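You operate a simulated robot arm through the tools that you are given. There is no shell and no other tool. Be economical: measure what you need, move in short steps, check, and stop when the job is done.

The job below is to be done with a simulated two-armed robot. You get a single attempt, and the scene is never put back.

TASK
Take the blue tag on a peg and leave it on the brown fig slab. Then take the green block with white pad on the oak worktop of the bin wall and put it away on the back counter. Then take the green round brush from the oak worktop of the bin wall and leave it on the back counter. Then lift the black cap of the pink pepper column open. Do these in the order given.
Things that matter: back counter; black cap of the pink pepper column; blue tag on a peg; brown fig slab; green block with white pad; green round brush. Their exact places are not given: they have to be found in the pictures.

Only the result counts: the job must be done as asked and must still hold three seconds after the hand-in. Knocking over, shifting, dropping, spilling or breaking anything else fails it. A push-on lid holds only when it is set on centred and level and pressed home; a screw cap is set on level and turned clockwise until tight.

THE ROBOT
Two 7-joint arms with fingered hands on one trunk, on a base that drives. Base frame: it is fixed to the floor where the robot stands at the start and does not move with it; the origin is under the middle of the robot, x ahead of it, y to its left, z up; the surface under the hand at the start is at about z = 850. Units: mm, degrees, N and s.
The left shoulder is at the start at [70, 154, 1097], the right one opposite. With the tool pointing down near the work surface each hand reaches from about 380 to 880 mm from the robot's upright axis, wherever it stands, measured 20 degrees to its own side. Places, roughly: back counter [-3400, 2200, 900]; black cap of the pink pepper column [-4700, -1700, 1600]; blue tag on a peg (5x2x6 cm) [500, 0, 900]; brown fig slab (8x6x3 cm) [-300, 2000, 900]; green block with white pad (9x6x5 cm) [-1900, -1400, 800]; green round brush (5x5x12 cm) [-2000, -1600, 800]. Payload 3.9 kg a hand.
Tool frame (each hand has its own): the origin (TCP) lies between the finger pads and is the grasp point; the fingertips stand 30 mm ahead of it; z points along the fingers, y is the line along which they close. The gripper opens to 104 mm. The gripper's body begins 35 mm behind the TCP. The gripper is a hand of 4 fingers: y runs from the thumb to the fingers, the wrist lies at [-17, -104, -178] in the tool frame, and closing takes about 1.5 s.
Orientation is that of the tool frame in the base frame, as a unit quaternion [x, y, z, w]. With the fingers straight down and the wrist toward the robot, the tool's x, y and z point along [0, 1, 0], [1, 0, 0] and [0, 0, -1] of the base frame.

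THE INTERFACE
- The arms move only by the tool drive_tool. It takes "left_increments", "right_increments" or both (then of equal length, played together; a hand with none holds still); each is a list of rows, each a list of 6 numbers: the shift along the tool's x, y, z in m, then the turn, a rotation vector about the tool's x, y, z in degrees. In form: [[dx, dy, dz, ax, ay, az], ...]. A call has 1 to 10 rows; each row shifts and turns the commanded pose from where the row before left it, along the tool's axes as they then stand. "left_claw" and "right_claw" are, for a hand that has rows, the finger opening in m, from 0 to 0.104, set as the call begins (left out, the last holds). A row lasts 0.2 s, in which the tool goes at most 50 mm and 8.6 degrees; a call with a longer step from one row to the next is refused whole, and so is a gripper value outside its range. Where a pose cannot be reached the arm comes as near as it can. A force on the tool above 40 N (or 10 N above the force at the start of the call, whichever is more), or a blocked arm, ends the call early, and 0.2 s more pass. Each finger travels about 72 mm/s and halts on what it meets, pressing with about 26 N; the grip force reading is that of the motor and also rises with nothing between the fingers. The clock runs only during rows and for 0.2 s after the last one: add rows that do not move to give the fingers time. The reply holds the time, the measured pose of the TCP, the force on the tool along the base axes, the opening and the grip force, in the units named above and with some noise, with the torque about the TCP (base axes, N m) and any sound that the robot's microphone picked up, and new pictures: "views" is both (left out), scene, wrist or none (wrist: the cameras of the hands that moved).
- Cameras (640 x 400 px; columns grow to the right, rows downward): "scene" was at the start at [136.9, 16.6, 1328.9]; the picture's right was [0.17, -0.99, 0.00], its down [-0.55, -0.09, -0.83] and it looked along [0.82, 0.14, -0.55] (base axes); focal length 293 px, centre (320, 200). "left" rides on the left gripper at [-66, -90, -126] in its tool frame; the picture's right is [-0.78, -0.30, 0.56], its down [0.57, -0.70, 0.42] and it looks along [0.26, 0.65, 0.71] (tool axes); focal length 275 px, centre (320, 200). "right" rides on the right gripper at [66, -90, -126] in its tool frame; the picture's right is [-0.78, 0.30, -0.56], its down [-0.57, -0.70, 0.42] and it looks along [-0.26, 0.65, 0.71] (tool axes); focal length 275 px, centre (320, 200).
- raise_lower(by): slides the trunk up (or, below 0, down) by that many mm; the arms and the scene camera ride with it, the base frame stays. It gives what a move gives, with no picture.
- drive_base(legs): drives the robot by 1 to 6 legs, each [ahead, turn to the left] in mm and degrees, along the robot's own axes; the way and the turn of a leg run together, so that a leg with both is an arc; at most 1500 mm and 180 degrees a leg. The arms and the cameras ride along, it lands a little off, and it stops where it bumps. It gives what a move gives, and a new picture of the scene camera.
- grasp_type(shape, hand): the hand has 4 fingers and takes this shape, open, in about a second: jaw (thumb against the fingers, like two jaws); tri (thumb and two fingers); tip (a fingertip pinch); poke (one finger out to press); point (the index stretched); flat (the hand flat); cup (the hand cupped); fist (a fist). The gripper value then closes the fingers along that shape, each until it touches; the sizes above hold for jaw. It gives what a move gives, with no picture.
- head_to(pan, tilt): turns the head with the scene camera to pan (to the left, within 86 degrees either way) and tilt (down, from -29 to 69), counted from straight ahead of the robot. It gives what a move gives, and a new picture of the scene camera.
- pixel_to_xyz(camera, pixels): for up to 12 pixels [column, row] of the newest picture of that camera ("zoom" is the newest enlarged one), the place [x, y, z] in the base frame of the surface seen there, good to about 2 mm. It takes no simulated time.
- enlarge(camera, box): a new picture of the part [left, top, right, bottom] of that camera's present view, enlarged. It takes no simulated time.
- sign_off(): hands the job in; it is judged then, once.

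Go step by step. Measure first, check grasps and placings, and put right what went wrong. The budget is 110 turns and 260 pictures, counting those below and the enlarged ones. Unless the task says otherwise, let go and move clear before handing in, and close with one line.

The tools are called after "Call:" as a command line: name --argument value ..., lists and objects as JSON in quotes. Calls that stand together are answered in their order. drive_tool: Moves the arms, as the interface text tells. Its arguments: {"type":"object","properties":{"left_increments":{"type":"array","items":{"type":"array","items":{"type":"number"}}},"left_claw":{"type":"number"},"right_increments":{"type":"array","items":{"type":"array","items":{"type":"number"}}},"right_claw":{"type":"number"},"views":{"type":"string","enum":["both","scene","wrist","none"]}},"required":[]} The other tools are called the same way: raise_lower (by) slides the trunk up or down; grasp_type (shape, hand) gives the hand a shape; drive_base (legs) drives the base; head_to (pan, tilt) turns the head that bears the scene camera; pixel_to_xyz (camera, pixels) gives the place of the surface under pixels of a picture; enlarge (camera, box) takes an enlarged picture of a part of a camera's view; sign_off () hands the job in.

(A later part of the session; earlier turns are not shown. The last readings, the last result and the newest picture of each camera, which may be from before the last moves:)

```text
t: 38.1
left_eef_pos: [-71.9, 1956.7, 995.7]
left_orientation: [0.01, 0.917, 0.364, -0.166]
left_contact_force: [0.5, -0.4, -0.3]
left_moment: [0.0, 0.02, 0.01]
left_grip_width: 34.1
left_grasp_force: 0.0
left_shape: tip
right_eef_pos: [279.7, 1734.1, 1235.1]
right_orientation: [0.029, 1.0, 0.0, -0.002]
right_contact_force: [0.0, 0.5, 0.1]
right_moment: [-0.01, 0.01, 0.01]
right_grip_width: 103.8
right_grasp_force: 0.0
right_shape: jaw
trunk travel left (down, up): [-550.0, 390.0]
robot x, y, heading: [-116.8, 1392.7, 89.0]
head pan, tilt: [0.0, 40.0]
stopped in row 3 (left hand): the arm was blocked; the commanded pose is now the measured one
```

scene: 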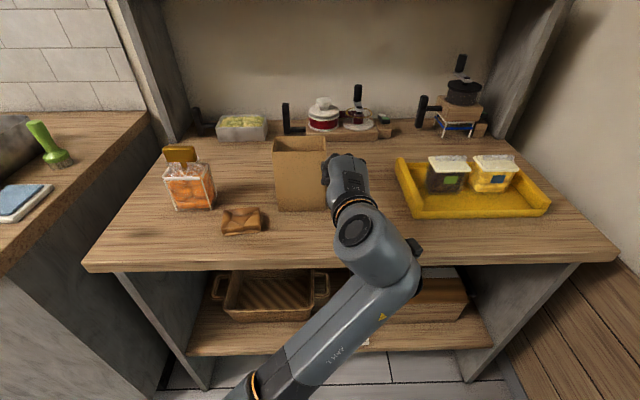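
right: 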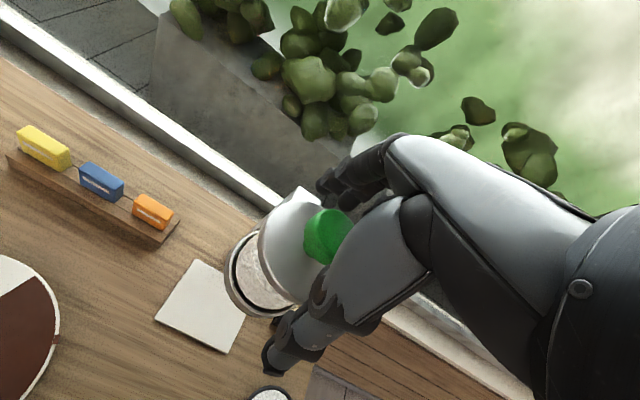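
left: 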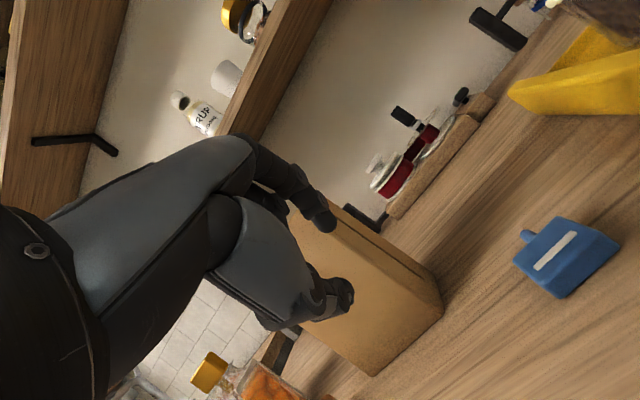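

The arm is near a joint limit and the hand has yawed toward the box. I'll shift it right, away from the box, while untilting gradually.

Call:
drive_tool --left_increments '[[-0.025, 0, 0, 5, -4, 0], [-0.025, 0, 0, 5, -4, 0], [-0.025, 0, 0, 5, -4, 0], [0, 0, 0, 5, -4, 0], [0, 0, 0, 0, 0, 0]]'

```text
t: 38.7
left_eef_pos: [-84.7, 1984.2, 945.6]
left_orientation: [0.008, 0.938, 0.288, -0.192]
left_contact_force: [0.4, -0.6, 0.1]
left_moment: [-0.02, -0.02, 0.03]
left_grip_width: 34.1
left_grasp_force: 0.1
left_shape: tip
right_eef_pos: [279.8, 1733.0, 1236.4]
right_orientation: [0.029, 1.0, 0.0, -0.001]
right_contact_force: [-0.5, -0.9, -0.2]
right_moment: [-0.02, -0.02, -0.02]
right_grip_width: 103.4
right_grasp_force: 0.0
right_shape: jaw
trunk travel left (down, up): [-550.0, 390.0]
robot x, y, heading: [-118.1, 1394.9, 88.8]
head pan, tilt: [0.0, 40.0]
stopped in row 3 (left hand): the arm was blocked; the commanded pose is now the measured one
```

scene: 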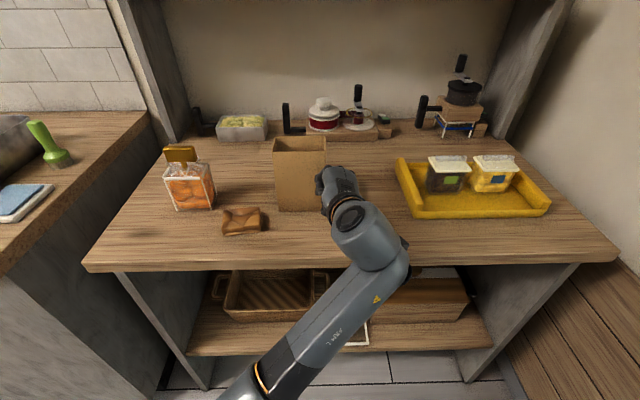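
left: 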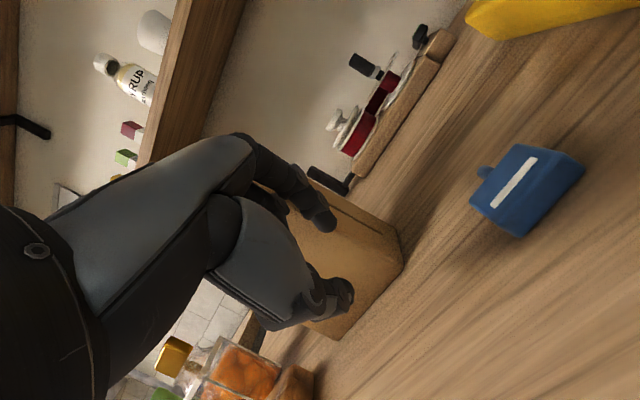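

The hand drifts toward the box and cannot go right. I'll measure the forearm relative to the table edge to find what blocks it.

Call:
pixel_to_xyz --camera "scene" --pixels '[[390, 250], [400, 275], [360, 300], [320, 320], [250, 385], [405, 242], [345, 225], [335, 185], [345, 265], [310, 318], [321, 183]]'

Call:
enlarge --camera "scene" --box '[200, 120, 440, 400]'

```text
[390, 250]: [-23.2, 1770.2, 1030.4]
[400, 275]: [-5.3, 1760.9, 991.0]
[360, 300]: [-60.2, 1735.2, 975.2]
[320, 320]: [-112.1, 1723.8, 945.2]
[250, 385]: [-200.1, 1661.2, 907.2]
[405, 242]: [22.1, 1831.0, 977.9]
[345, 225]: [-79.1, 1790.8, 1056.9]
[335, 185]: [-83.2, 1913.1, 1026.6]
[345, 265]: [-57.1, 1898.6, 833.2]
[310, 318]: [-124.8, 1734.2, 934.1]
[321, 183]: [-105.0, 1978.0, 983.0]
```

```text
1.43 times, centred on (320, 260) of scene
```

zoom: 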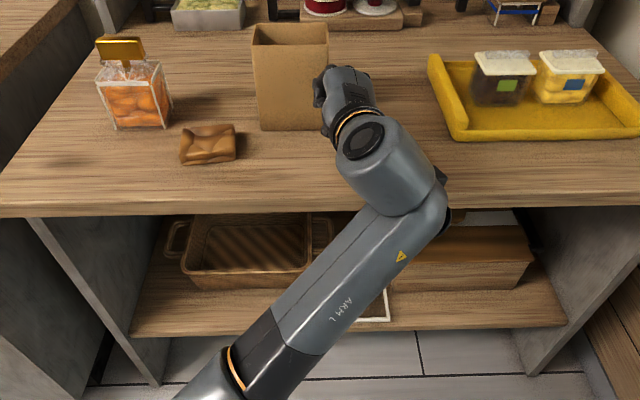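

The forearm is clear of the table, so it is an arm-posture limit. I'll back the base straight away from the box and untangle the arm in open air.

Call:
drive_base --legs '[[-350, 0]]'

Call:
drive_tool --left_increments '[[0.03, 0.02, -0.03, 0, 0, 0], [0.03, 0.02, -0.03, 0, 0, 0], [0.03, 0.02, -0.03, 0, 0, 0], [0.03, 0.02, -0.03, 0, 0, 0], [0, 0, 0, 0, 0, 0]]'

```text
t: 41.1
left_eef_pos: [-94.2, 1620.5, 945.3]
left_orientation: [0.007, 0.938, 0.288, -0.193]
left_contact_force: [0.4, 0.0, 0.7]
left_moment: [-0.02, -0.03, -0.04]
left_grip_width: 33.9
left_grasp_force: 0.0
left_shape: tip
right_eef_pos: [271.8, 1370.3, 1236.6]
right_orientation: [0.027, 1.0, 0.002, -0.002]
right_contact_force: [0.3, -0.1, -0.4]
right_moment: [0.02, 0.03, 0.01]
right_grip_width: 103.6
right_grasp_force: 0.1
right_shape: jaw
trunk travel left (down, up): [-550.0, 390.0]
robot x, y, heading: [-125.6, 1027.4, 89.0]
head pan, tilt: [0.0, 40.0]
```

scene: 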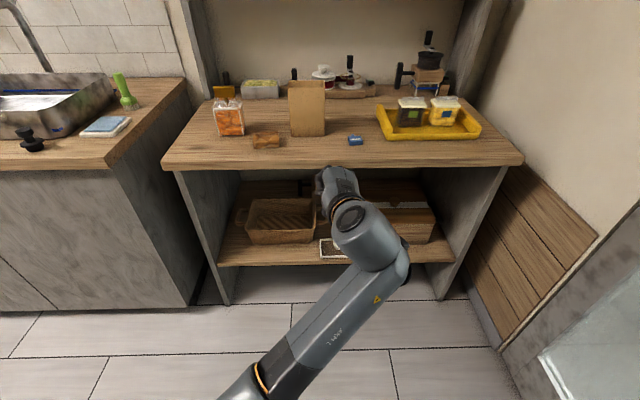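

```text
t: 42.5
left_eef_pos: [-184.0, 1622.3, 1123.5]
left_orientation: [-0.015, 0.926, 0.291, -0.24]
left_contact_force: [-0.3, -0.3, -0.2]
left_moment: [-0.03, -0.02, 0.01]
left_grip_width: 34.3
left_grasp_force: 0.0
left_shape: tip
right_eef_pos: [270.4, 1370.6, 1235.7]
right_orientation: [0.027, 1.0, 0.001, -0.001]
right_contact_force: [-0.4, -0.7, -0.2]
right_moment: [-0.01, -0.04, 0.01]
right_grip_width: 103.7
right_grasp_force: 0.1
right_shape: jaw
trunk travel left (down, up): [-550.0, 390.0]
robot x, y, heading: [-125.3, 1028.4, 89.1]
head pan, tilt: [0.0, 40.0]
stopped in row 5 (left hand): the arm was blocked; the commanded pose is now the measured one
```

scene: 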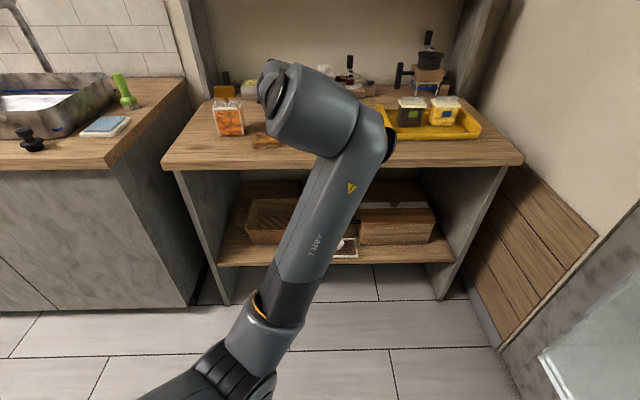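
left: 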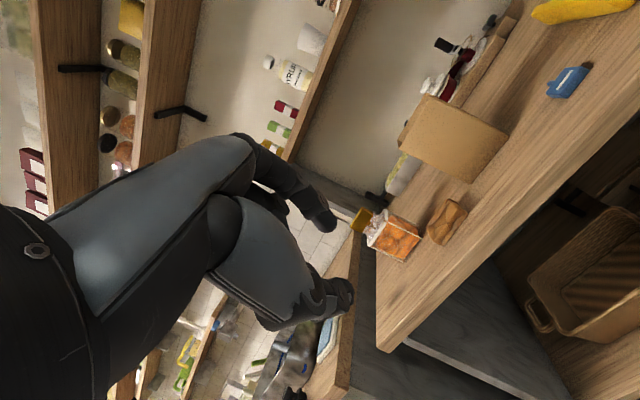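

The tag is still safe on the table at left-camera (568,82). I'll rotate the hand back to straight down while moving it left to its neutral place.

Call:
drive_tool --left_increments '[[0.025, 0, -0.02, 5.7, -4.75, 0.45], [0.025, 0, -0.02, 5.7, -4.75, 0.45], [0.025, 0, -0.02, 5.7, -4.75, 0.45], [0.025, 0, 0, 5.7, -4.75, 0.45], [0.02, 0, 0, 5.7, -4.75, 0.45], [0, 0, 0, 5.7, -4.75, 0.45], [0, 0, 0, 0, 0, 0]]'

```text
t: 43.8
left_eef_pos: [-350.7, 1602.0, 1225.5]
left_orientation: [-0.068, 0.997, 0.032, -0.022]
left_contact_force: [0.3, -0.7, 0.3]
left_moment: [0.01, 0.01, 0.04]
left_grip_width: 33.9
left_grasp_force: 0.0
left_shape: tip
left hand out of reach, approached as far as the arm can: row 5, 6
right_eef_pos: [271.8, 1370.8, 1236.8]
right_orientation: [0.027, 1.0, 0.001, -0.001]
right_contact_force: [-0.8, -0.6, 0.1]
right_moment: [0.0, -0.01, 0.0]
right_grip_width: 103.9
right_grasp_force: 0.1
right_shape: jaw
trunk travel left (down, up): [-550.0, 390.0]
robot x, y, heading: [-124.6, 1027.9, 88.9]
head pan, tilt: [0.0, 40.0]
stopped in row 6 (left hand): the arm was blocked; the commanded pose is now the measured one
```

scene: 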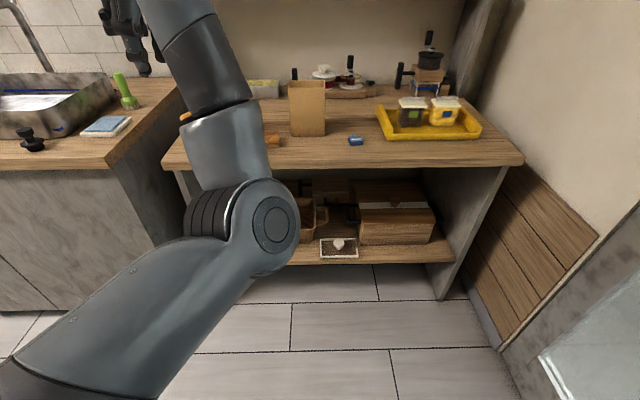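
left: 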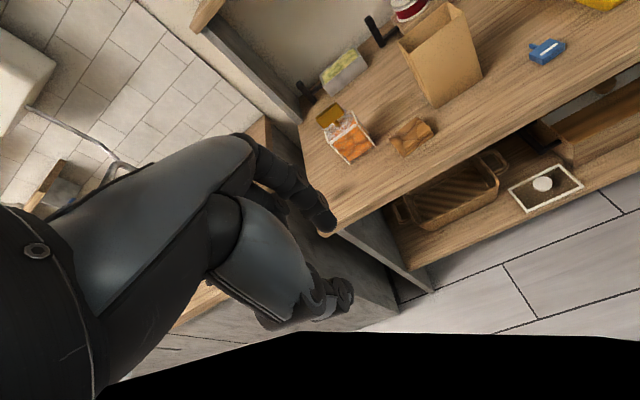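

The hand is nearly upright again, though the elbow ended up inward. I'll draw the left hand back to its carry place and see whether the elbow relaxes.

Call:
drive_tool --left_increments '[[0, -0.03, 0.01, 0, 0, 0], [0, -0.03, 0.01, 0, 0, 0], [0, -0.03, 0.01, 0, 0, 0], [-0.01, -0.03, 0.01, 0, 0, 0], [-0.01, -0.01, 0.01, 0, 0, 0], [0, 0, 0, 0, 0, 0], [0, 0, 0, 0, 0, 0]]' --views "scene"

```text
t: 44.5
left_eef_pos: [-416.1, 1540.5, 1214.4]
left_orientation: [-0.139, 0.989, 0.042, -0.026]
left_contact_force: [-0.2, -1.0, -0.3]
left_moment: [-0.01, -0.01, 0.03]
left_grip_width: 33.7
left_grasp_force: 0.0
left_shape: tip
left hand out of reach, approached as far as the arm can: row 2, 3
right_eef_pos: [271.7, 1371.1, 1236.6]
right_orientation: [0.026, 1.0, 0.001, -0.002]
right_contact_force: [0.0, -0.4, -0.6]
right_moment: [-0.01, -0.03, -0.01]
right_grip_width: 103.9
right_grasp_force: 0.0
right_shape: jaw
trunk travel left (down, up): [-550.0, 390.0]
robot x, y, heading: [-123.6, 1026.0, 88.5]
head pan, tilt: [0.0, 40.0]
stopped in row 3 (left hand): the arm was blocked; the commanded pose is now the measured one
```

scene: 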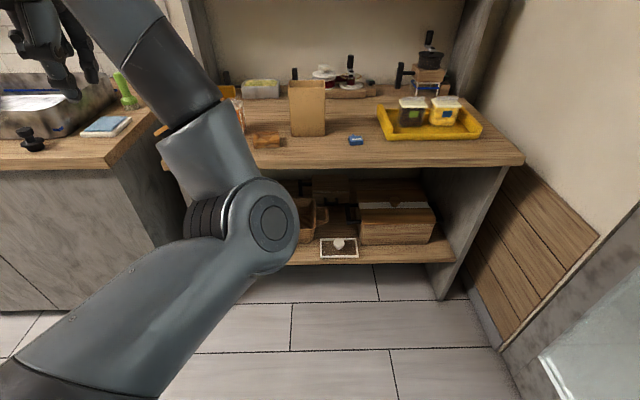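

The elbow is stuck inward. I'll stretch the arm forward through free air while turning the wrist outward so the elbow can swing back out.

Call:
drive_tool --left_increments '[[0, 0.03, 0, 0, 0, 6], [0, 0.04, 0, 0, 0, 6], [0, 0.04, 0, 0, 0, 6], [0, 0.04, 0, 0, 0, 6], [0, 0.04, 0, 0, 0, 6], [0, 0.04, 0, 0, 0, 6], [0, 0, 0, 0, 0, 0]]' --views "scene"

```text
t: 46.1
left_eef_pos: [-416.1, 1770.9, 1232.4]
left_orientation: [0.176, 0.983, 0.032, -0.039]
left_contact_force: [0.0, 0.0, -0.3]
left_moment: [-0.01, -0.01, -0.02]
left_grip_width: 33.9
left_grasp_force: 0.1
left_shape: tip
right_eef_pos: [271.3, 1371.5, 1236.4]
right_orientation: [0.027, 1.0, 0.001, -0.001]
right_contact_force: [1.0, 0.6, 0.4]
right_moment: [0.0, -0.03, 0.0]
right_grip_width: 103.9
right_grasp_force: 0.0
right_shape: jaw
trunk travel left (down, up): [-550.0, 390.0]
robot x, y, heading: [-125.2, 1026.9, 89.1]
head pan, tilt: [0.0, 40.0]
```

scene: 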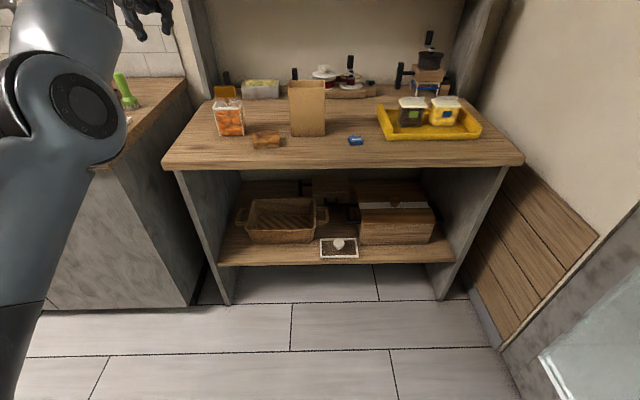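

The elbow has swung out. I'll bring the hand back to the carry position, keeping the yaw.

Call:
drive_tool --left_increments '[[-0.023, -0.034, 0, 0, 0, 0], [-0.023, -0.034, 0, 0, 0, 0], [-0.023, -0.034, 0, 0, 0, 0], [-0.023, -0.034, 0, 0, 0, 0], [-0.023, -0.034, 0, 0, 0, 0], [-0.023, -0.034, 0, 0, 0, 0], [0, 0, 0, 0, 0, -7], [0, 0, 0, 0, 0, -7], [0, 0, 0, 0, 0, -6], [0, 0, 0, 0, 0, 0]]' --views "scene"

```text
t: 47.5
left_eef_pos: [-451.9, 1551.4, 1127.8]
left_orientation: [0.08, 0.995, -0.057, -0.012]
left_contact_force: [0.0, 0.5, -0.2]
left_moment: [0.03, 0.0, 0.03]
left_grip_width: 33.8
left_grasp_force: 0.1
left_shape: tip
left hand out of reach, approached as far as the arm can: row 6
right_eef_pos: [267.5, 1371.9, 1236.8]
right_orientation: [0.026, 1.0, 0.001, -0.001]
right_contact_force: [-0.1, -0.2, 0.5]
right_moment: [-0.04, -0.06, 0.01]
right_grip_width: 103.7
right_grasp_force: 0.1
right_shape: jaw
trunk travel left (down, up): [-550.0, 390.0]
robot x, y, heading: [-126.9, 1032.2, 89.1]
head pan, tilt: [0.0, 40.0]
stopped in row 6 (left hand): the arm was blocked; the commanded pose is now the measured one
```

scene: 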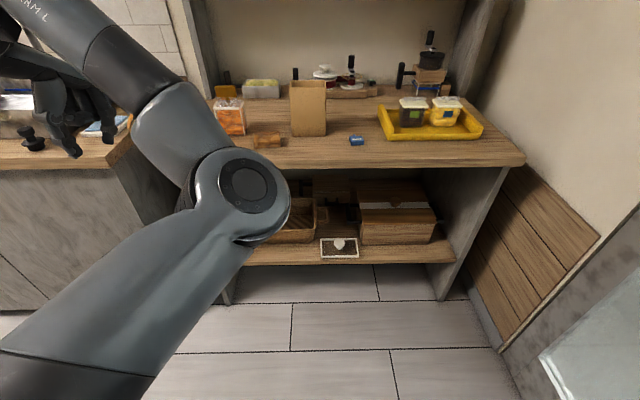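

It folded inward again. I'll stretch forward once more with much more outward yaw before drawing back.

Call:
drive_tool --left_increments '[[0, 0.04, -0.01, 0, 0, 5], [0, 0.04, -0.01, 0, 0, 5], [0, 0.045, -0.01, 0, 0, 5], [0, 0.045, -0.01, 0, 0, 5], [0, 0.04, 0, 0, 0, 5], [0, 0, 0, 0, 0, 8], [0, 0, 0, 0, 0, 8], [0, 0, 0, 0, 0, 8], [0, 0, 0, 0, 0, 8], [0, 0, 0, 0, 0, 0]]' --views "scene"

```text
t: 49.7
left_eef_pos: [-397.3, 1722.7, 1160.0]
left_orientation: [0.5, 0.864, -0.051, 0.008]
left_contact_force: [0.5, 0.1, 0.3]
left_moment: [-0.04, -0.02, -0.02]
left_grip_width: 34.2
left_grasp_force: 0.0
left_shape: tip
left hand out of reach, approached as far as the arm can: row 7, 8, 9
right_eef_pos: [271.4, 1371.3, 1234.8]
right_orientation: [0.027, 1.0, 0.002, -0.001]
right_contact_force: [0.1, -0.3, 0.6]
right_moment: [0.03, 0.01, -0.01]
right_grip_width: 103.9
right_grasp_force: 0.0
right_shape: jaw
trunk travel left (down, up): [-550.0, 390.0]
robot x, y, heading: [-123.6, 1030.6, 89.1]
head pan, tilt: [0.0, 40.0]
```

scene: 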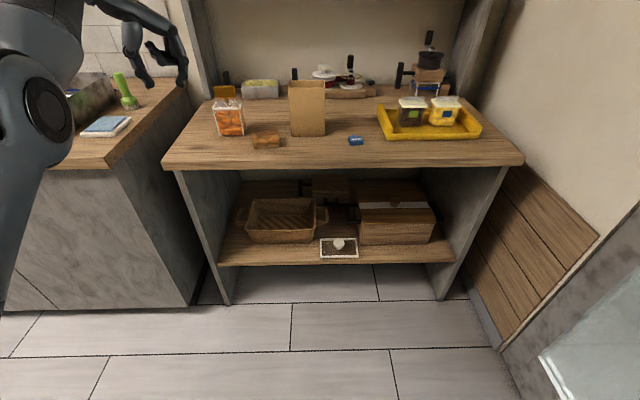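

The elbow is now outside. I'll move the hand right first, then back, keeping the yaw.

Call:
drive_tool --left_increments '[[-0.022, 0.038, 0, 0, 0, 0], [-0.022, 0.038, 0, 0, 0, 0], [-0.022, 0.038, 0, 0, 0, 0], [-0.022, 0.038, 0, 0, 0, 0], [-0.03, -0.017, 0, 0, 0, 0], [-0.03, -0.017, 0, 0, 0, 0], [-0.03, -0.017, 0, 0, 0, 0], [-0.03, -0.017, 0, 0, 0, 0], [0, 0, 0, 0, 0, 0]]' --views "scene"

```text
t: 51.7
left_eef_pos: [-220.9, 1584.8, 1168.3]
left_orientation: [0.501, 0.864, -0.051, 0.008]
left_contact_force: [-0.3, 1.1, -0.2]
left_moment: [-0.02, 0.02, 0.0]
left_grip_width: 34.0
left_grasp_force: 0.0
left_shape: tip
right_eef_pos: [272.6, 1371.3, 1236.5]
right_orientation: [0.027, 1.0, 0.001, -0.002]
right_contact_force: [0.8, -0.8, -0.1]
right_moment: [0.0, -0.04, -0.01]
right_grip_width: 103.9
right_grasp_force: 0.0
right_shape: jaw
trunk travel left (down, up): [-550.0, 390.0]
robot x, y, heading: [-125.3, 1027.9, 88.9]
head pan, tilt: [0.0, 40.0]
```

scene: 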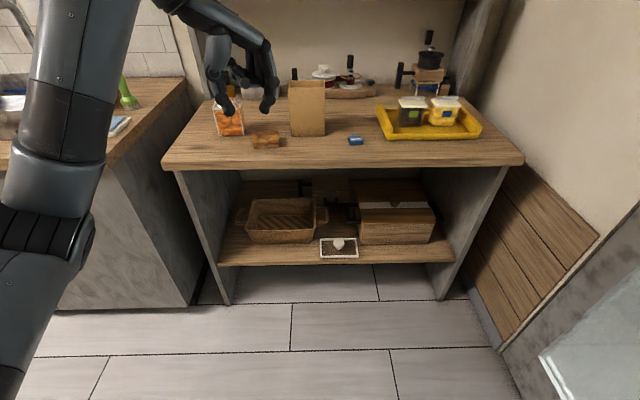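

The arm is free with the elbow outside. I'll measure the tag on the table, around scene (355,141).

Call:
enlarge --camera "scene" --box '[270, 70, 430, 170]'

Call:
pixel_to_xyz --camera "zoom" --pixels '[[320, 275], [340, 275], [370, 272], [335, 263], [365, 260], [352, 258], [365, 290], [340, 285], [222, 262], [440, 265], [225, 250], [375, 280]]'

```text
4.00 times, centred on (350, 120) of scene
```

zoom: 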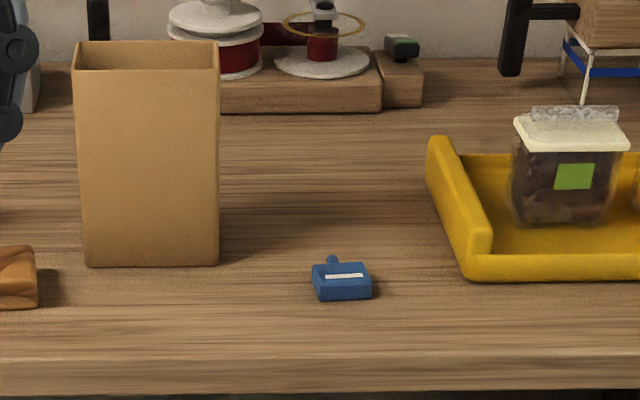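

```text
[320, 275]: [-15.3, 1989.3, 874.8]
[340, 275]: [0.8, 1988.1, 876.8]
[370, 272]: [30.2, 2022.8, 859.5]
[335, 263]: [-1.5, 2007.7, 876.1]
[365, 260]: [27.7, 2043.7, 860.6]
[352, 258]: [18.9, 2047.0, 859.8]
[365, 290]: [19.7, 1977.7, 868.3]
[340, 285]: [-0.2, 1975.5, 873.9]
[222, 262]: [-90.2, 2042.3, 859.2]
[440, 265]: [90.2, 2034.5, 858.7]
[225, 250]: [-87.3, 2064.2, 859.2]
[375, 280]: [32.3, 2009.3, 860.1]
```

Tag body centre is about [2,1991], top 876. The left hand is already yawed outward, which suits gripping across its width. I'll drive back in.

Call:
drive_base --legs '[[350, 0]]'

Call:
drive_tool --left_increments '[[0, 0, 0, 0, 0, 6], [0, 0, 0, 0, 0, 6], [0, 0, 0, 0, 0, 6], [0, 0, 0, 0, 0, 6], [0, 0, 0, 0, 0, 6], [0, 0.04, 0, 0, 0, 0], [0, 0.04, 0, 0, 0, 0], [0, 0.04, 0, 0, 0, 0], [0, 0.04, 0, 0, 0, 0], [0, 0.04, 0, 0, 0, 0]]' --left_claw 0.085

```text
t: 53.9
left_eef_pos: [-221.7, 1931.9, 1167.7]
left_orientation: [0.498, 0.866, -0.049, 0.008]
left_contact_force: [-0.2, -0.2, 0.0]
left_moment: [0.0, 0.02, -0.02]
left_grip_width: 34.1
left_grasp_force: 0.0
left_shape: tip
right_eef_pos: [274.0, 1722.2, 1235.6]
right_orientation: [0.024, 1.0, 0.001, -0.002]
right_contact_force: [-0.9, 0.7, -0.3]
right_moment: [-0.01, 0.01, -0.03]
right_grip_width: 103.9
right_grasp_force: 0.0
right_shape: jaw
trunk travel left (down, up): [-550.0, 390.0]
robot x, y, heading: [-121.0, 1378.2, 89.4]
head pan, tilt: [0.0, 40.0]
```

scene: 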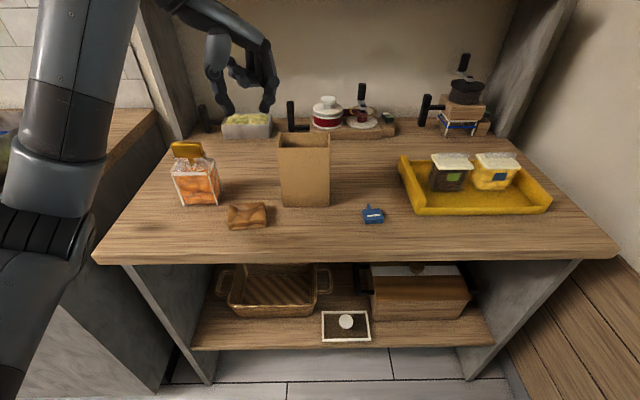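

```text
t: 56.1
left_eef_pos: [-19.8, 1931.8, 1162.2]
left_orientation: [0.705, 0.707, -0.048, 0.02]
left_contact_force: [0.7, -0.3, 0.5]
left_moment: [-0.03, -0.02, 0.01]
left_grip_width: 84.9
left_grasp_force: 0.2
left_shape: tip
right_eef_pos: [275.1, 1722.5, 1235.7]
right_orientation: [0.023, 1.0, 0.001, -0.003]
right_contact_force: [0.3, -0.9, 1.0]
right_moment: [-0.01, 0.03, 0.02]
right_grip_width: 103.8
right_grasp_force: 0.1
right_shape: jaw
trunk travel left (down, up): [-550.0, 390.0]
robot x, y, heading: [-123.2, 1380.6, 89.5]
head pan, tilt: [0.0, 40.0]
```

scene: 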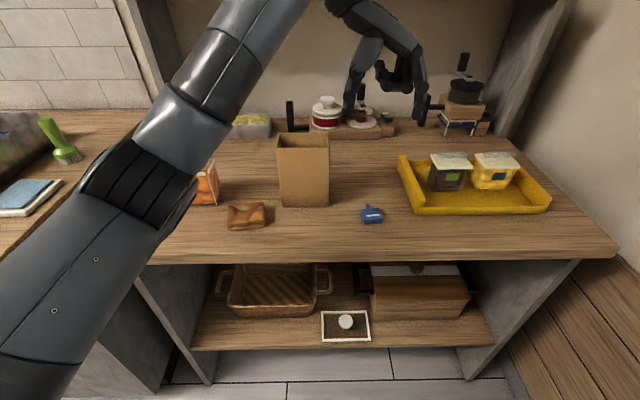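
left: 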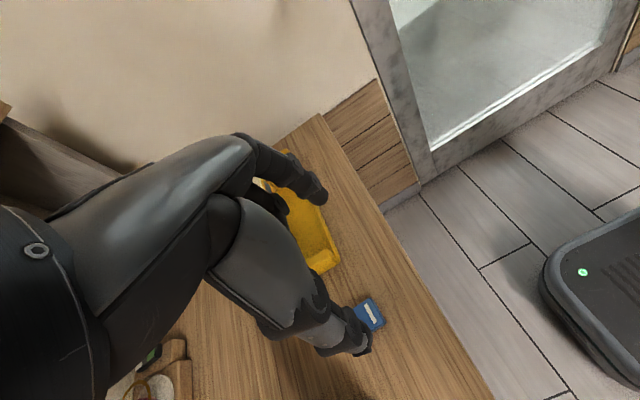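

The hand is above the tag with a small tilt. I'll level it, centre over [2,1987], and go down partway.

Call:
drive_tool --left_increments '[[0, 0, 0, -2.3, 5.5, 0], [0.028, 0.011, 0, 0, 0, 0], [0.028, 0.011, 0, 0, 0, 0], [0, 0, 0.04, 0, 0, 0], [0, 0, 0.04, 0, 0, 0], [0, 0, 0.04, 0, 0, 0], [0, 0, 0.04, 0, 0, 0], [0, 0, 0, 0, 0, 0]]'

```text
t: 57.9
left_eef_pos: [2.4, 1986.2, 1001.1]
left_orientation: [0.706, 0.708, 0.001, -0.001]
left_contact_force: [-0.6, 0.0, 0.7]
left_moment: [-0.01, 0.03, -0.02]
left_grip_width: 84.8
left_grasp_force: 0.0
left_shape: tip
right_eef_pos: [273.8, 1722.3, 1235.9]
right_orientation: [0.024, 1.0, 0.002, -0.002]
right_contact_force: [0.0, -0.8, -1.3]
right_moment: [0.02, -0.01, -0.03]
right_grip_width: 103.9
right_grasp_force: 0.1
right_shape: jaw
trunk travel left (down, up): [-550.0, 390.0]
robot x, y, heading: [-120.7, 1377.7, 89.5]
head pan, tilt: [0.0, 40.0]
```

scene: 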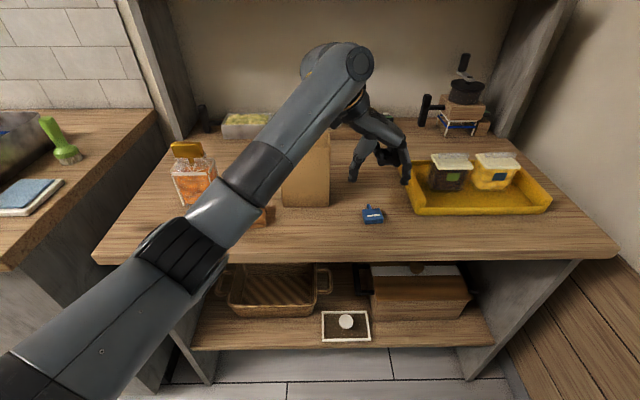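
left: 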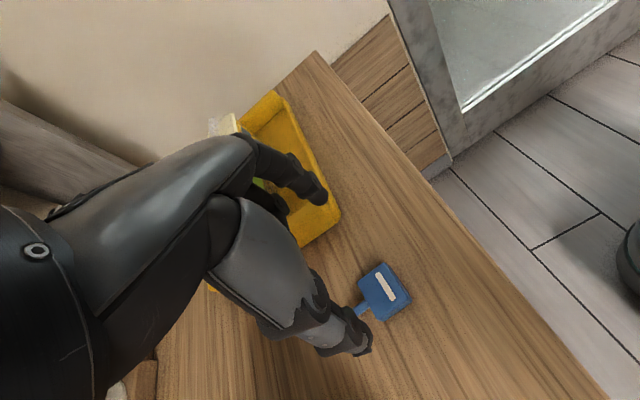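

Call:
pixel_to_xyz --camera "scene" --pixels '[[358, 62], [320, 60], [360, 105], [380, 130], [345, 125], [320, 125], [230, 200], [180, 250], [404, 178], [353, 180], [312, 90]]'

Call:
pixel_to_xyz --camera "left" --pixels '[[383, 290], [398, 282], [376, 312], [360, 290], [385, 268], [405, 300], [370, 305]]'

```text
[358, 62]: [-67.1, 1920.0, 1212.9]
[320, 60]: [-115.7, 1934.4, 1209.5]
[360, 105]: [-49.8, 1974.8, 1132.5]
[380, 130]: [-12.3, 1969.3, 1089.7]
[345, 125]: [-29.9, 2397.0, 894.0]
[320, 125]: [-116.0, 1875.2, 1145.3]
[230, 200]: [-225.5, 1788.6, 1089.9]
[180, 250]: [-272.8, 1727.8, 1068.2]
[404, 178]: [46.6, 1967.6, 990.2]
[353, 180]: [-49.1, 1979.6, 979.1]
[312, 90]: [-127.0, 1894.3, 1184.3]
```

```text
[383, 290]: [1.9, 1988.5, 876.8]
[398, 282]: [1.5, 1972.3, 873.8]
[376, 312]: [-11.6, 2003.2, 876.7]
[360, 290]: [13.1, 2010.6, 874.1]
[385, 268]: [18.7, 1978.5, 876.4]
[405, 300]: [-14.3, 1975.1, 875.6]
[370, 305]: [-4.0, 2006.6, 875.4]
```

Wrist and box are clear, tag centre is [2,1990]. I'll descend to TCP about 894.

Call:
drive_tool --left_increments '[[0.004, 0, 0.04, 0, 0, 0], [0, 0, 0.04, 0, 0, 0], [0, 0, 0.02, 0, 0, 0], [0, 0, 0.006, 0, 0, 0], [0, 0, 0, 0, 0, 0]]' --views "both"

```text
t: 59.1
left_eef_pos: [2.1, 1991.4, 892.8]
left_orientation: [0.706, 0.708, 0.002, 0.001]
left_contact_force: [-0.6, 0.7, 0.1]
left_moment: [0.02, 0.02, 0.01]
left_grip_width: 85.1
left_grasp_force: 0.0
left_shape: tip
right_eef_pos: [273.7, 1723.0, 1236.8]
right_orientation: [0.023, 1.0, 0.001, -0.002]
right_contact_force: [-0.2, 0.1, -0.7]
right_moment: [0.0, 0.02, -0.02]
right_grip_width: 103.9
right_grasp_force: 0.0
right_shape: jaw
trunk travel left (down, up): [-550.0, 390.0]
robot x, y, heading: [-120.8, 1378.7, 89.6]
head pan, tilt: [0.0, 40.0]
```

scene: 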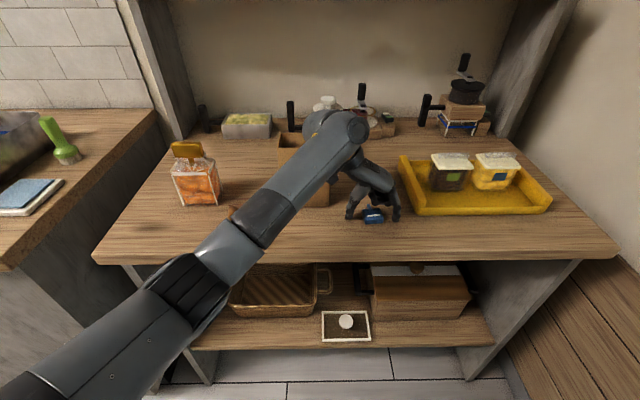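
left: 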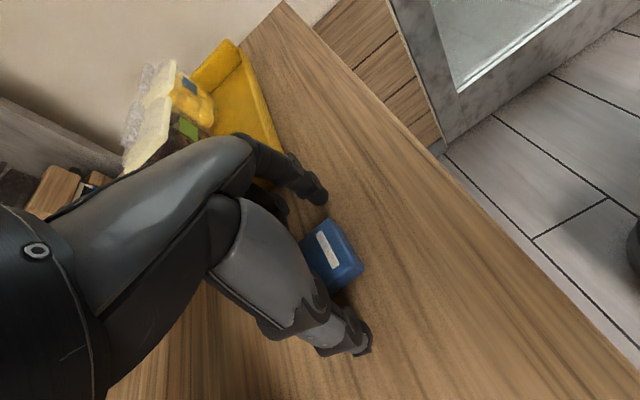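

The fingers straddle the tag near table level. I'll close on it.

Call:
drive_tool --left_increments '[[0, 0, 0.0, 0, 0, 0], [0, 0, 0, 0, 0, 0], [0, 0, 0, 0, 0, 0], [0, 0, 0, 0, 0, 0], [0, 0, 0, 0, 0, 0], [0, 0, 0, 0, 0, 0]]' --left_claw 0.0 --views "none"

Call:
drive_tool --left_increments '[[0, 0, -0.02, 0, 0, 0], [0, 0, -0.03, 0, 0, 0], [0, 0, -0.04, 0, 0, 0], [0, 0, -0.04, 0, 0, 0], [0, 0, 0, 0, 0, 0]]' --views "wrist"

```text
t: 60.5
left_eef_pos: [2.2, 1990.9, 894.4]
left_orientation: [0.706, 0.708, 0.002, 0.001]
left_contact_force: [-0.2, 0.2, -0.5]
left_moment: [-0.02, 0.0, -0.01]
left_grip_width: 36.2
left_grasp_force: 26.1
left_shape: tip
right_eef_pos: [273.5, 1722.8, 1236.8]
right_orientation: [0.023, 1.0, 0.001, -0.001]
right_contact_force: [0.6, 0.9, 0.4]
right_moment: [-0.03, -0.02, 0.04]
right_grip_width: 103.9
right_grasp_force: 0.1
right_shape: jaw
trunk travel left (down, up): [-550.0, 390.0]
robot x, y, heading: [-123.5, 1378.7, 89.5]
head pan, tilt: [0.0, 40.0]
```

```text
t: 61.7
left_eef_pos: [-1.5, 1994.1, 1026.9]
left_orientation: [0.706, 0.708, 0.001, 0.001]
left_contact_force: [1.2, 1.5, -0.9]
left_moment: [0.0, -0.03, 0.03]
left_grip_width: 36.0
left_grasp_force: 26.5
left_shape: tip
right_eef_pos: [272.3, 1723.1, 1236.3]
right_orientation: [0.023, 1.0, 0.001, -0.002]
right_contact_force: [0.1, 0.0, 0.4]
right_moment: [-0.01, 0.0, 0.02]
right_grip_width: 103.9
right_grasp_force: 0.0
right_shape: jaw
trunk travel left (down, up): [-550.0, 390.0]
robot x, y, heading: [-118.9, 1377.8, 89.7]
head pan, tilt: [0.0, 40.0]
```

left: 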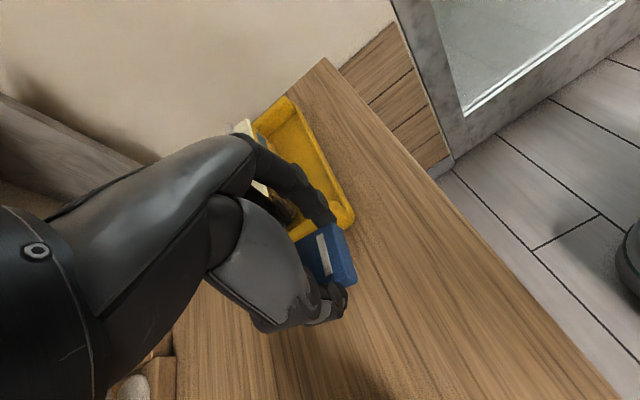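

The tag is held level (36 mm). I'll raise it, carry it back and left above the table front, then turn the yaw back.

Call:
drive_tool --left_increments '[[0, 0, -0.045, 0, 0, 0], [0, 0, -0.045, 0, 0, 0], [0, 0, -0.03, 0, 0, 0], [-0.01, -0.04, 0, 0, 0, 0], [-0.01, -0.04, 0, 0, 0, 0], [-0.01, -0.04, 0, 0, 0, -5], [-0.01, -0.04, 0, 0, 0, -8], [-0.01, -0.03, 0, 0, 0, -8], [-0.01, -0.03, 0, 0, 0, -8], [0, 0, 0, 0, 0, 0]]' --views "scene"

```text
t: 63.9
left_eef_pos: [-213.2, 1912.0, 1144.8]
left_orientation: [0.506, 0.862, 0.001, 0.002]
left_contact_force: [0.0, 0.1, -0.2]
left_moment: [-0.02, 0.05, 0.0]
left_grip_width: 36.3
left_grasp_force: 26.4
left_shape: tip
right_eef_pos: [274.3, 1724.1, 1236.1]
right_orientation: [0.024, 1.0, 0.001, -0.001]
right_contact_force: [-0.1, 0.4, 0.0]
right_moment: [0.0, -0.01, -0.01]
right_grip_width: 103.8
right_grasp_force: 0.0
right_shape: jaw
trunk travel left (down, up): [-550.0, 390.0]
robot x, y, heading: [-122.2, 1378.4, 89.6]
head pan, tilt: [0.0, 40.0]
```

scene: 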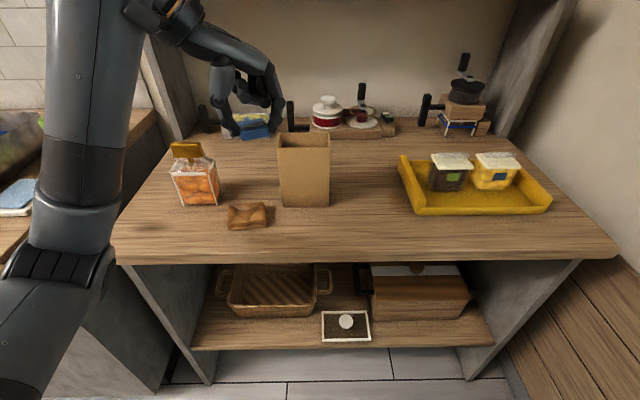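

Call:
drive_tool --left_increments '[[0, 0, 0, 0, 0, -8], [0, 0, 0, 0, 0, -8], [0, 0, 0, 0, 0, -8], [0, 0, 0, 0, 0, -8], [0, 0, 0, 0, 0, -8], [0, 0, 0, 0, 0, -8], [0, 0, 0, 0, 0, -6], [0, 0, 0, 0, 0, 0]]' --views "both"

```text
t: 65.7
left_eef_pos: [-210.4, 1912.4, 1144.0]
left_orientation: [0.059, 0.998, 0.001, 0.001]
left_contact_force: [-0.7, -0.4, 0.9]
left_moment: [-0.03, -0.01, -0.02]
left_grip_width: 36.3
left_grasp_force: 26.2
left_shape: tip
right_eef_pos: [272.1, 1722.8, 1236.1]
right_orientation: [0.023, 1.0, 0.001, -0.002]
right_contact_force: [0.7, 0.4, 0.0]
right_moment: [0.05, 0.01, -0.01]
right_grip_width: 103.7
right_grasp_force: 0.1
right_shape: jaw
trunk travel left (down, up): [-550.0, 390.0]
robot x, y, heading: [-123.4, 1378.1, 89.8]
head pan, tilt: [0.0, 40.0]
```

scene: 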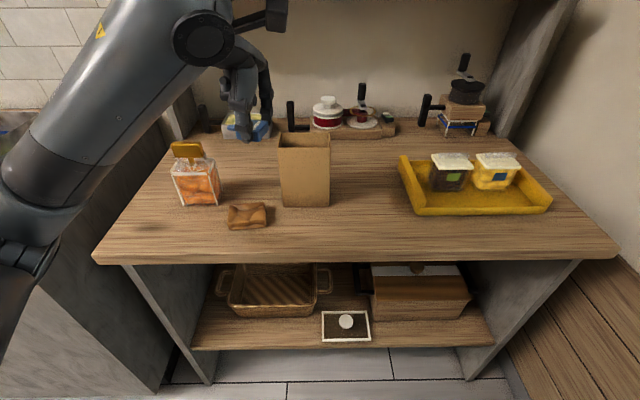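
left: 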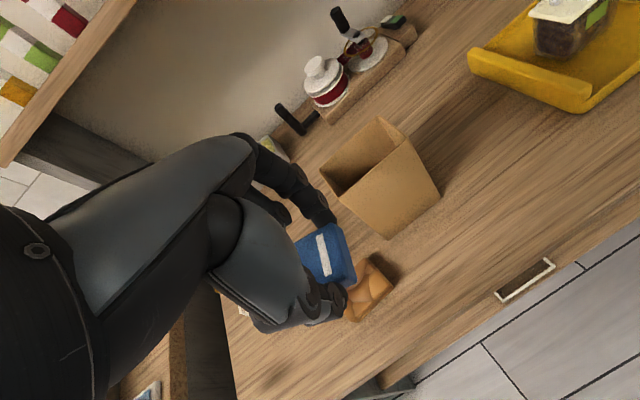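

Yaw is near zero and the elbow is outside. I'll move over the slab [-268,1986] and go down to just above it.

Call:
drive_tool --left_increments '[[0.033, 0.033, 0, 0, 0, 0], [0.033, 0.033, 0, 0, 0, 0], [0, 0, 0.04, 0, 0, 0], [0, 0, 0.04, 0, 0, 0], [0, 0, 0.04, 0, 0, 0], [0, 0, 0.04, 0, 0, 0], [0, 0, 0.03, 0, 0, 0], [0, 0, 0, 0, 0, 0]]'

Call:
enlarge --camera "left" --box '[220, 160, 420, 360]'

```text
t: 67.5
left_eef_pos: [-266.7, 1984.0, 951.4]
left_orientation: [0.06, 0.998, 0.001, 0.002]
left_contact_force: [0.7, 0.0, -1.2]
left_moment: [-0.02, -0.02, -0.02]
left_grip_width: 36.1
left_grasp_force: 25.9
left_shape: tip
right_eef_pos: [273.5, 1723.9, 1235.9]
right_orientation: [0.023, 1.0, 0.002, -0.001]
right_contact_force: [0.5, 0.7, 0.9]
right_moment: [0.0, 0.04, 0.01]
right_grip_width: 103.9
right_grasp_force: 0.0
right_shape: jaw
trunk travel left (down, up): [-550.0, 390.0]
robot x, y, heading: [-120.2, 1379.2, 89.5]
head pan, tilt: [0.0, 40.0]
```

scene: 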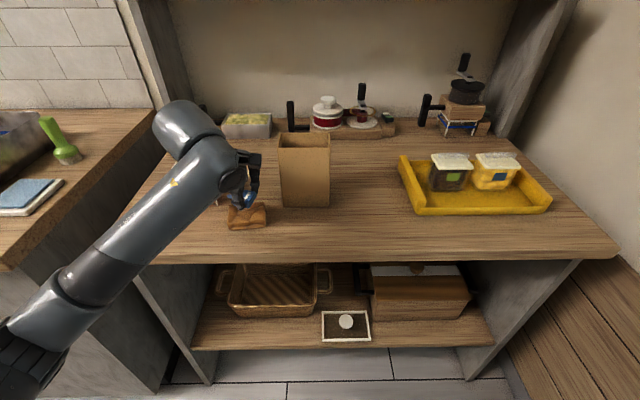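
left: 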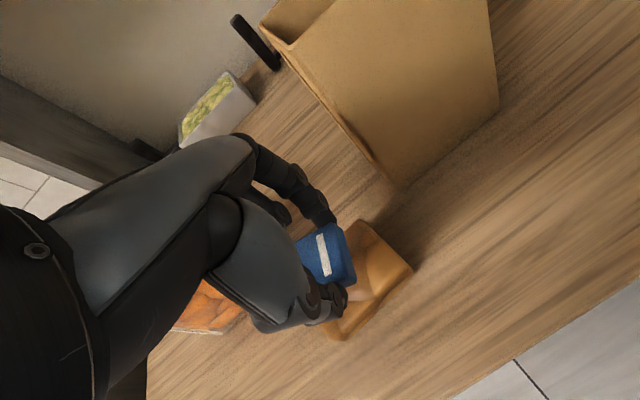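

```text
2.00 times, centred on (320, 260) of left
```

zoom: 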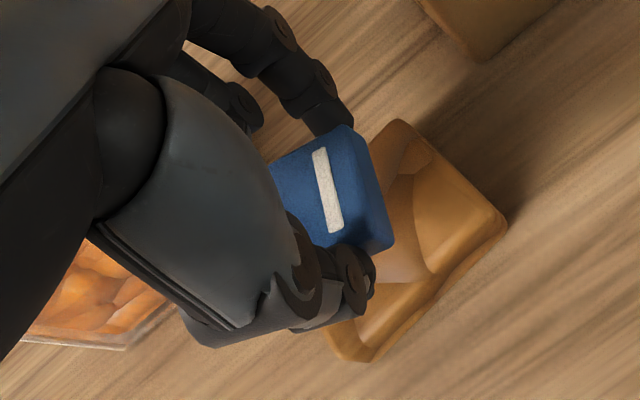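

The tag sits over the slab. I'll lower to contact.

Call:
drive_tool --left_increments '[[0, 0, 0.016, 0, 0, 0], [0, 0, 0.007, 0, 0, 0], [0, 0, 0.003, 0, 0, 0], [0, 0, 0, 0, 0, 0]]' --views "none"

Call:
drive_tool --left_increments '[[0, 0, 0.003, 0, 0, 0], [0, 0, 0, 0, 0, 0]]' --views "both"

```text
t: 68.5
left_eef_pos: [-267.3, 1984.9, 925.3]
left_orientation: [0.059, 0.998, 0.001, 0.001]
left_contact_force: [-0.3, -0.4, -0.1]
left_moment: [-0.02, 0.0, -0.01]
left_grip_width: 36.1
left_grasp_force: 26.0
left_shape: tip
right_eef_pos: [271.9, 1723.2, 1236.3]
right_orientation: [0.024, 1.0, 0.002, -0.002]
right_contact_force: [0.0, -0.8, -0.9]
right_moment: [0.0, -0.01, 0.0]
right_grip_width: 103.7
right_grasp_force: 0.1
right_shape: jaw
trunk travel left (down, up): [-550.0, 390.0]
robot x, y, heading: [-119.3, 1377.7, 89.5]
head pan, tilt: [0.0, 40.0]
```

```text
t: 69.1
left_eef_pos: [-266.7, 1986.1, 922.4]
left_orientation: [0.06, 0.998, 0.001, 0.002]
left_contact_force: [-0.6, -0.4, 0.2]
left_moment: [-0.01, 0.02, 0.01]
left_grip_width: 36.2
left_grasp_force: 25.8
left_shape: tip
right_eef_pos: [272.7, 1721.9, 1236.4]
right_orientation: [0.023, 1.0, 0.001, -0.002]
right_contact_force: [-0.4, -0.1, 0.2]
right_moment: [-0.02, 0.0, 0.0]
right_grip_width: 103.7
right_grasp_force: 0.0
right_shape: jaw
trunk travel left (down, up): [-550.0, 390.0]
robot x, y, heading: [-123.6, 1379.5, 89.4]
head pan, tilt: [0.0, 40.0]
```

scene: 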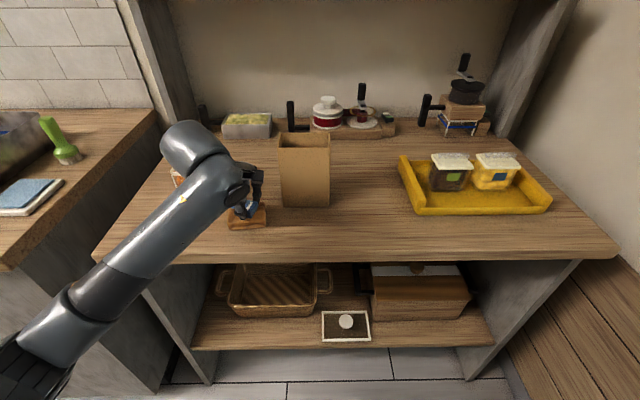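
left: 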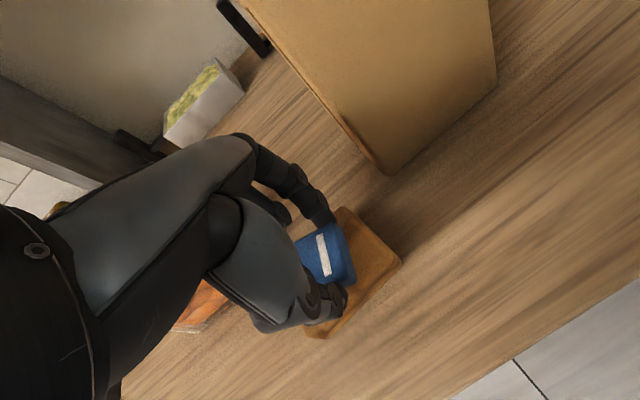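

At 922 the tag should be within 1–2 mm of the slab. I'll open modestly, then lift straight up.

Call:
drive_tool --left_increments '[[0, 0, 0.0015, 0, 0, 0], [0, 0, 0, 0, 0, 0], [0, 0, 0, 0, 0, 0]]' --left_claw 0.058 --views "none"

Call:
drive_tool --left_increments '[[0, 0, -0.01, 0, 0, 0], [0, 0, -0.03, 0, 0, 0], [0, 0, -0.04, 0, 0, 0], [0, 0, -0.045, 0, 0, 0], [0, 0, -0.045, 0, 0, 0], [0, 0, -0.045, 0, 0, 0], [0, 0, 0, 0, 0, 0]]' --views "both"

```text
t: 69.9
left_eef_pos: [-267.6, 1986.3, 922.1]
left_orientation: [0.06, 0.998, 0.001, 0.002]
left_contact_force: [-0.7, 0.2, -0.7]
left_moment: [0.03, 0.0, -0.01]
left_grip_width: 57.5
left_grasp_force: 0.1
left_shape: tip
right_eef_pos: [272.9, 1722.7, 1236.9]
right_orientation: [0.024, 1.0, 0.001, -0.002]
right_contact_force: [0.2, -0.6, -0.4]
right_moment: [-0.01, -0.04, 0.01]
right_grip_width: 104.1
right_grasp_force: 0.1
right_shape: jaw
trunk travel left (down, up): [-550.0, 390.0]
robot x, y, heading: [-117.0, 1379.1, 89.5]
head pan, tilt: [0.0, 40.0]
```

```text
t: 71.5
left_eef_pos: [-268.9, 1985.4, 1139.5]
left_orientation: [0.061, 0.998, 0.0, 0.002]
left_contact_force: [0.1, 0.7, 0.3]
left_moment: [0.04, -0.03, 0.02]
left_grip_width: 57.7
left_grasp_force: 0.0
left_shape: tip
right_eef_pos: [271.7, 1725.2, 1235.7]
right_orientation: [0.024, 1.0, 0.001, 0.0]
right_contact_force: [-1.0, -0.3, -0.3]
right_moment: [-0.01, -0.02, -0.02]
right_grip_width: 103.9
right_grasp_force: 0.1
right_shape: jaw
trunk travel left (down, up): [-550.0, 390.0]
robot x, y, heading: [-119.1, 1379.9, 89.5]
head pan, tilt: [0.0, 40.0]
```

scene: 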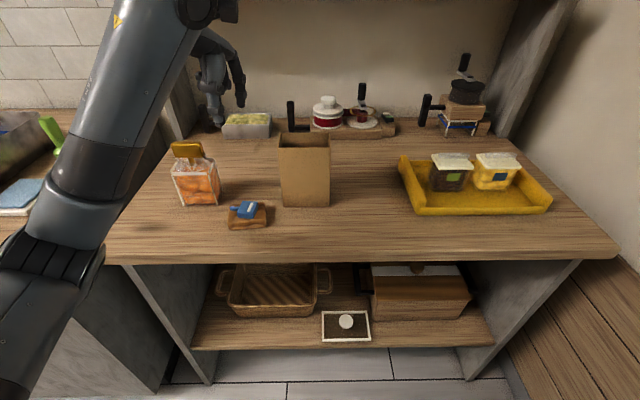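
left: 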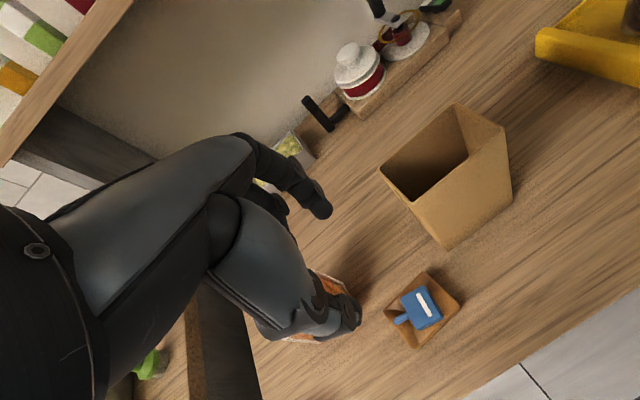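

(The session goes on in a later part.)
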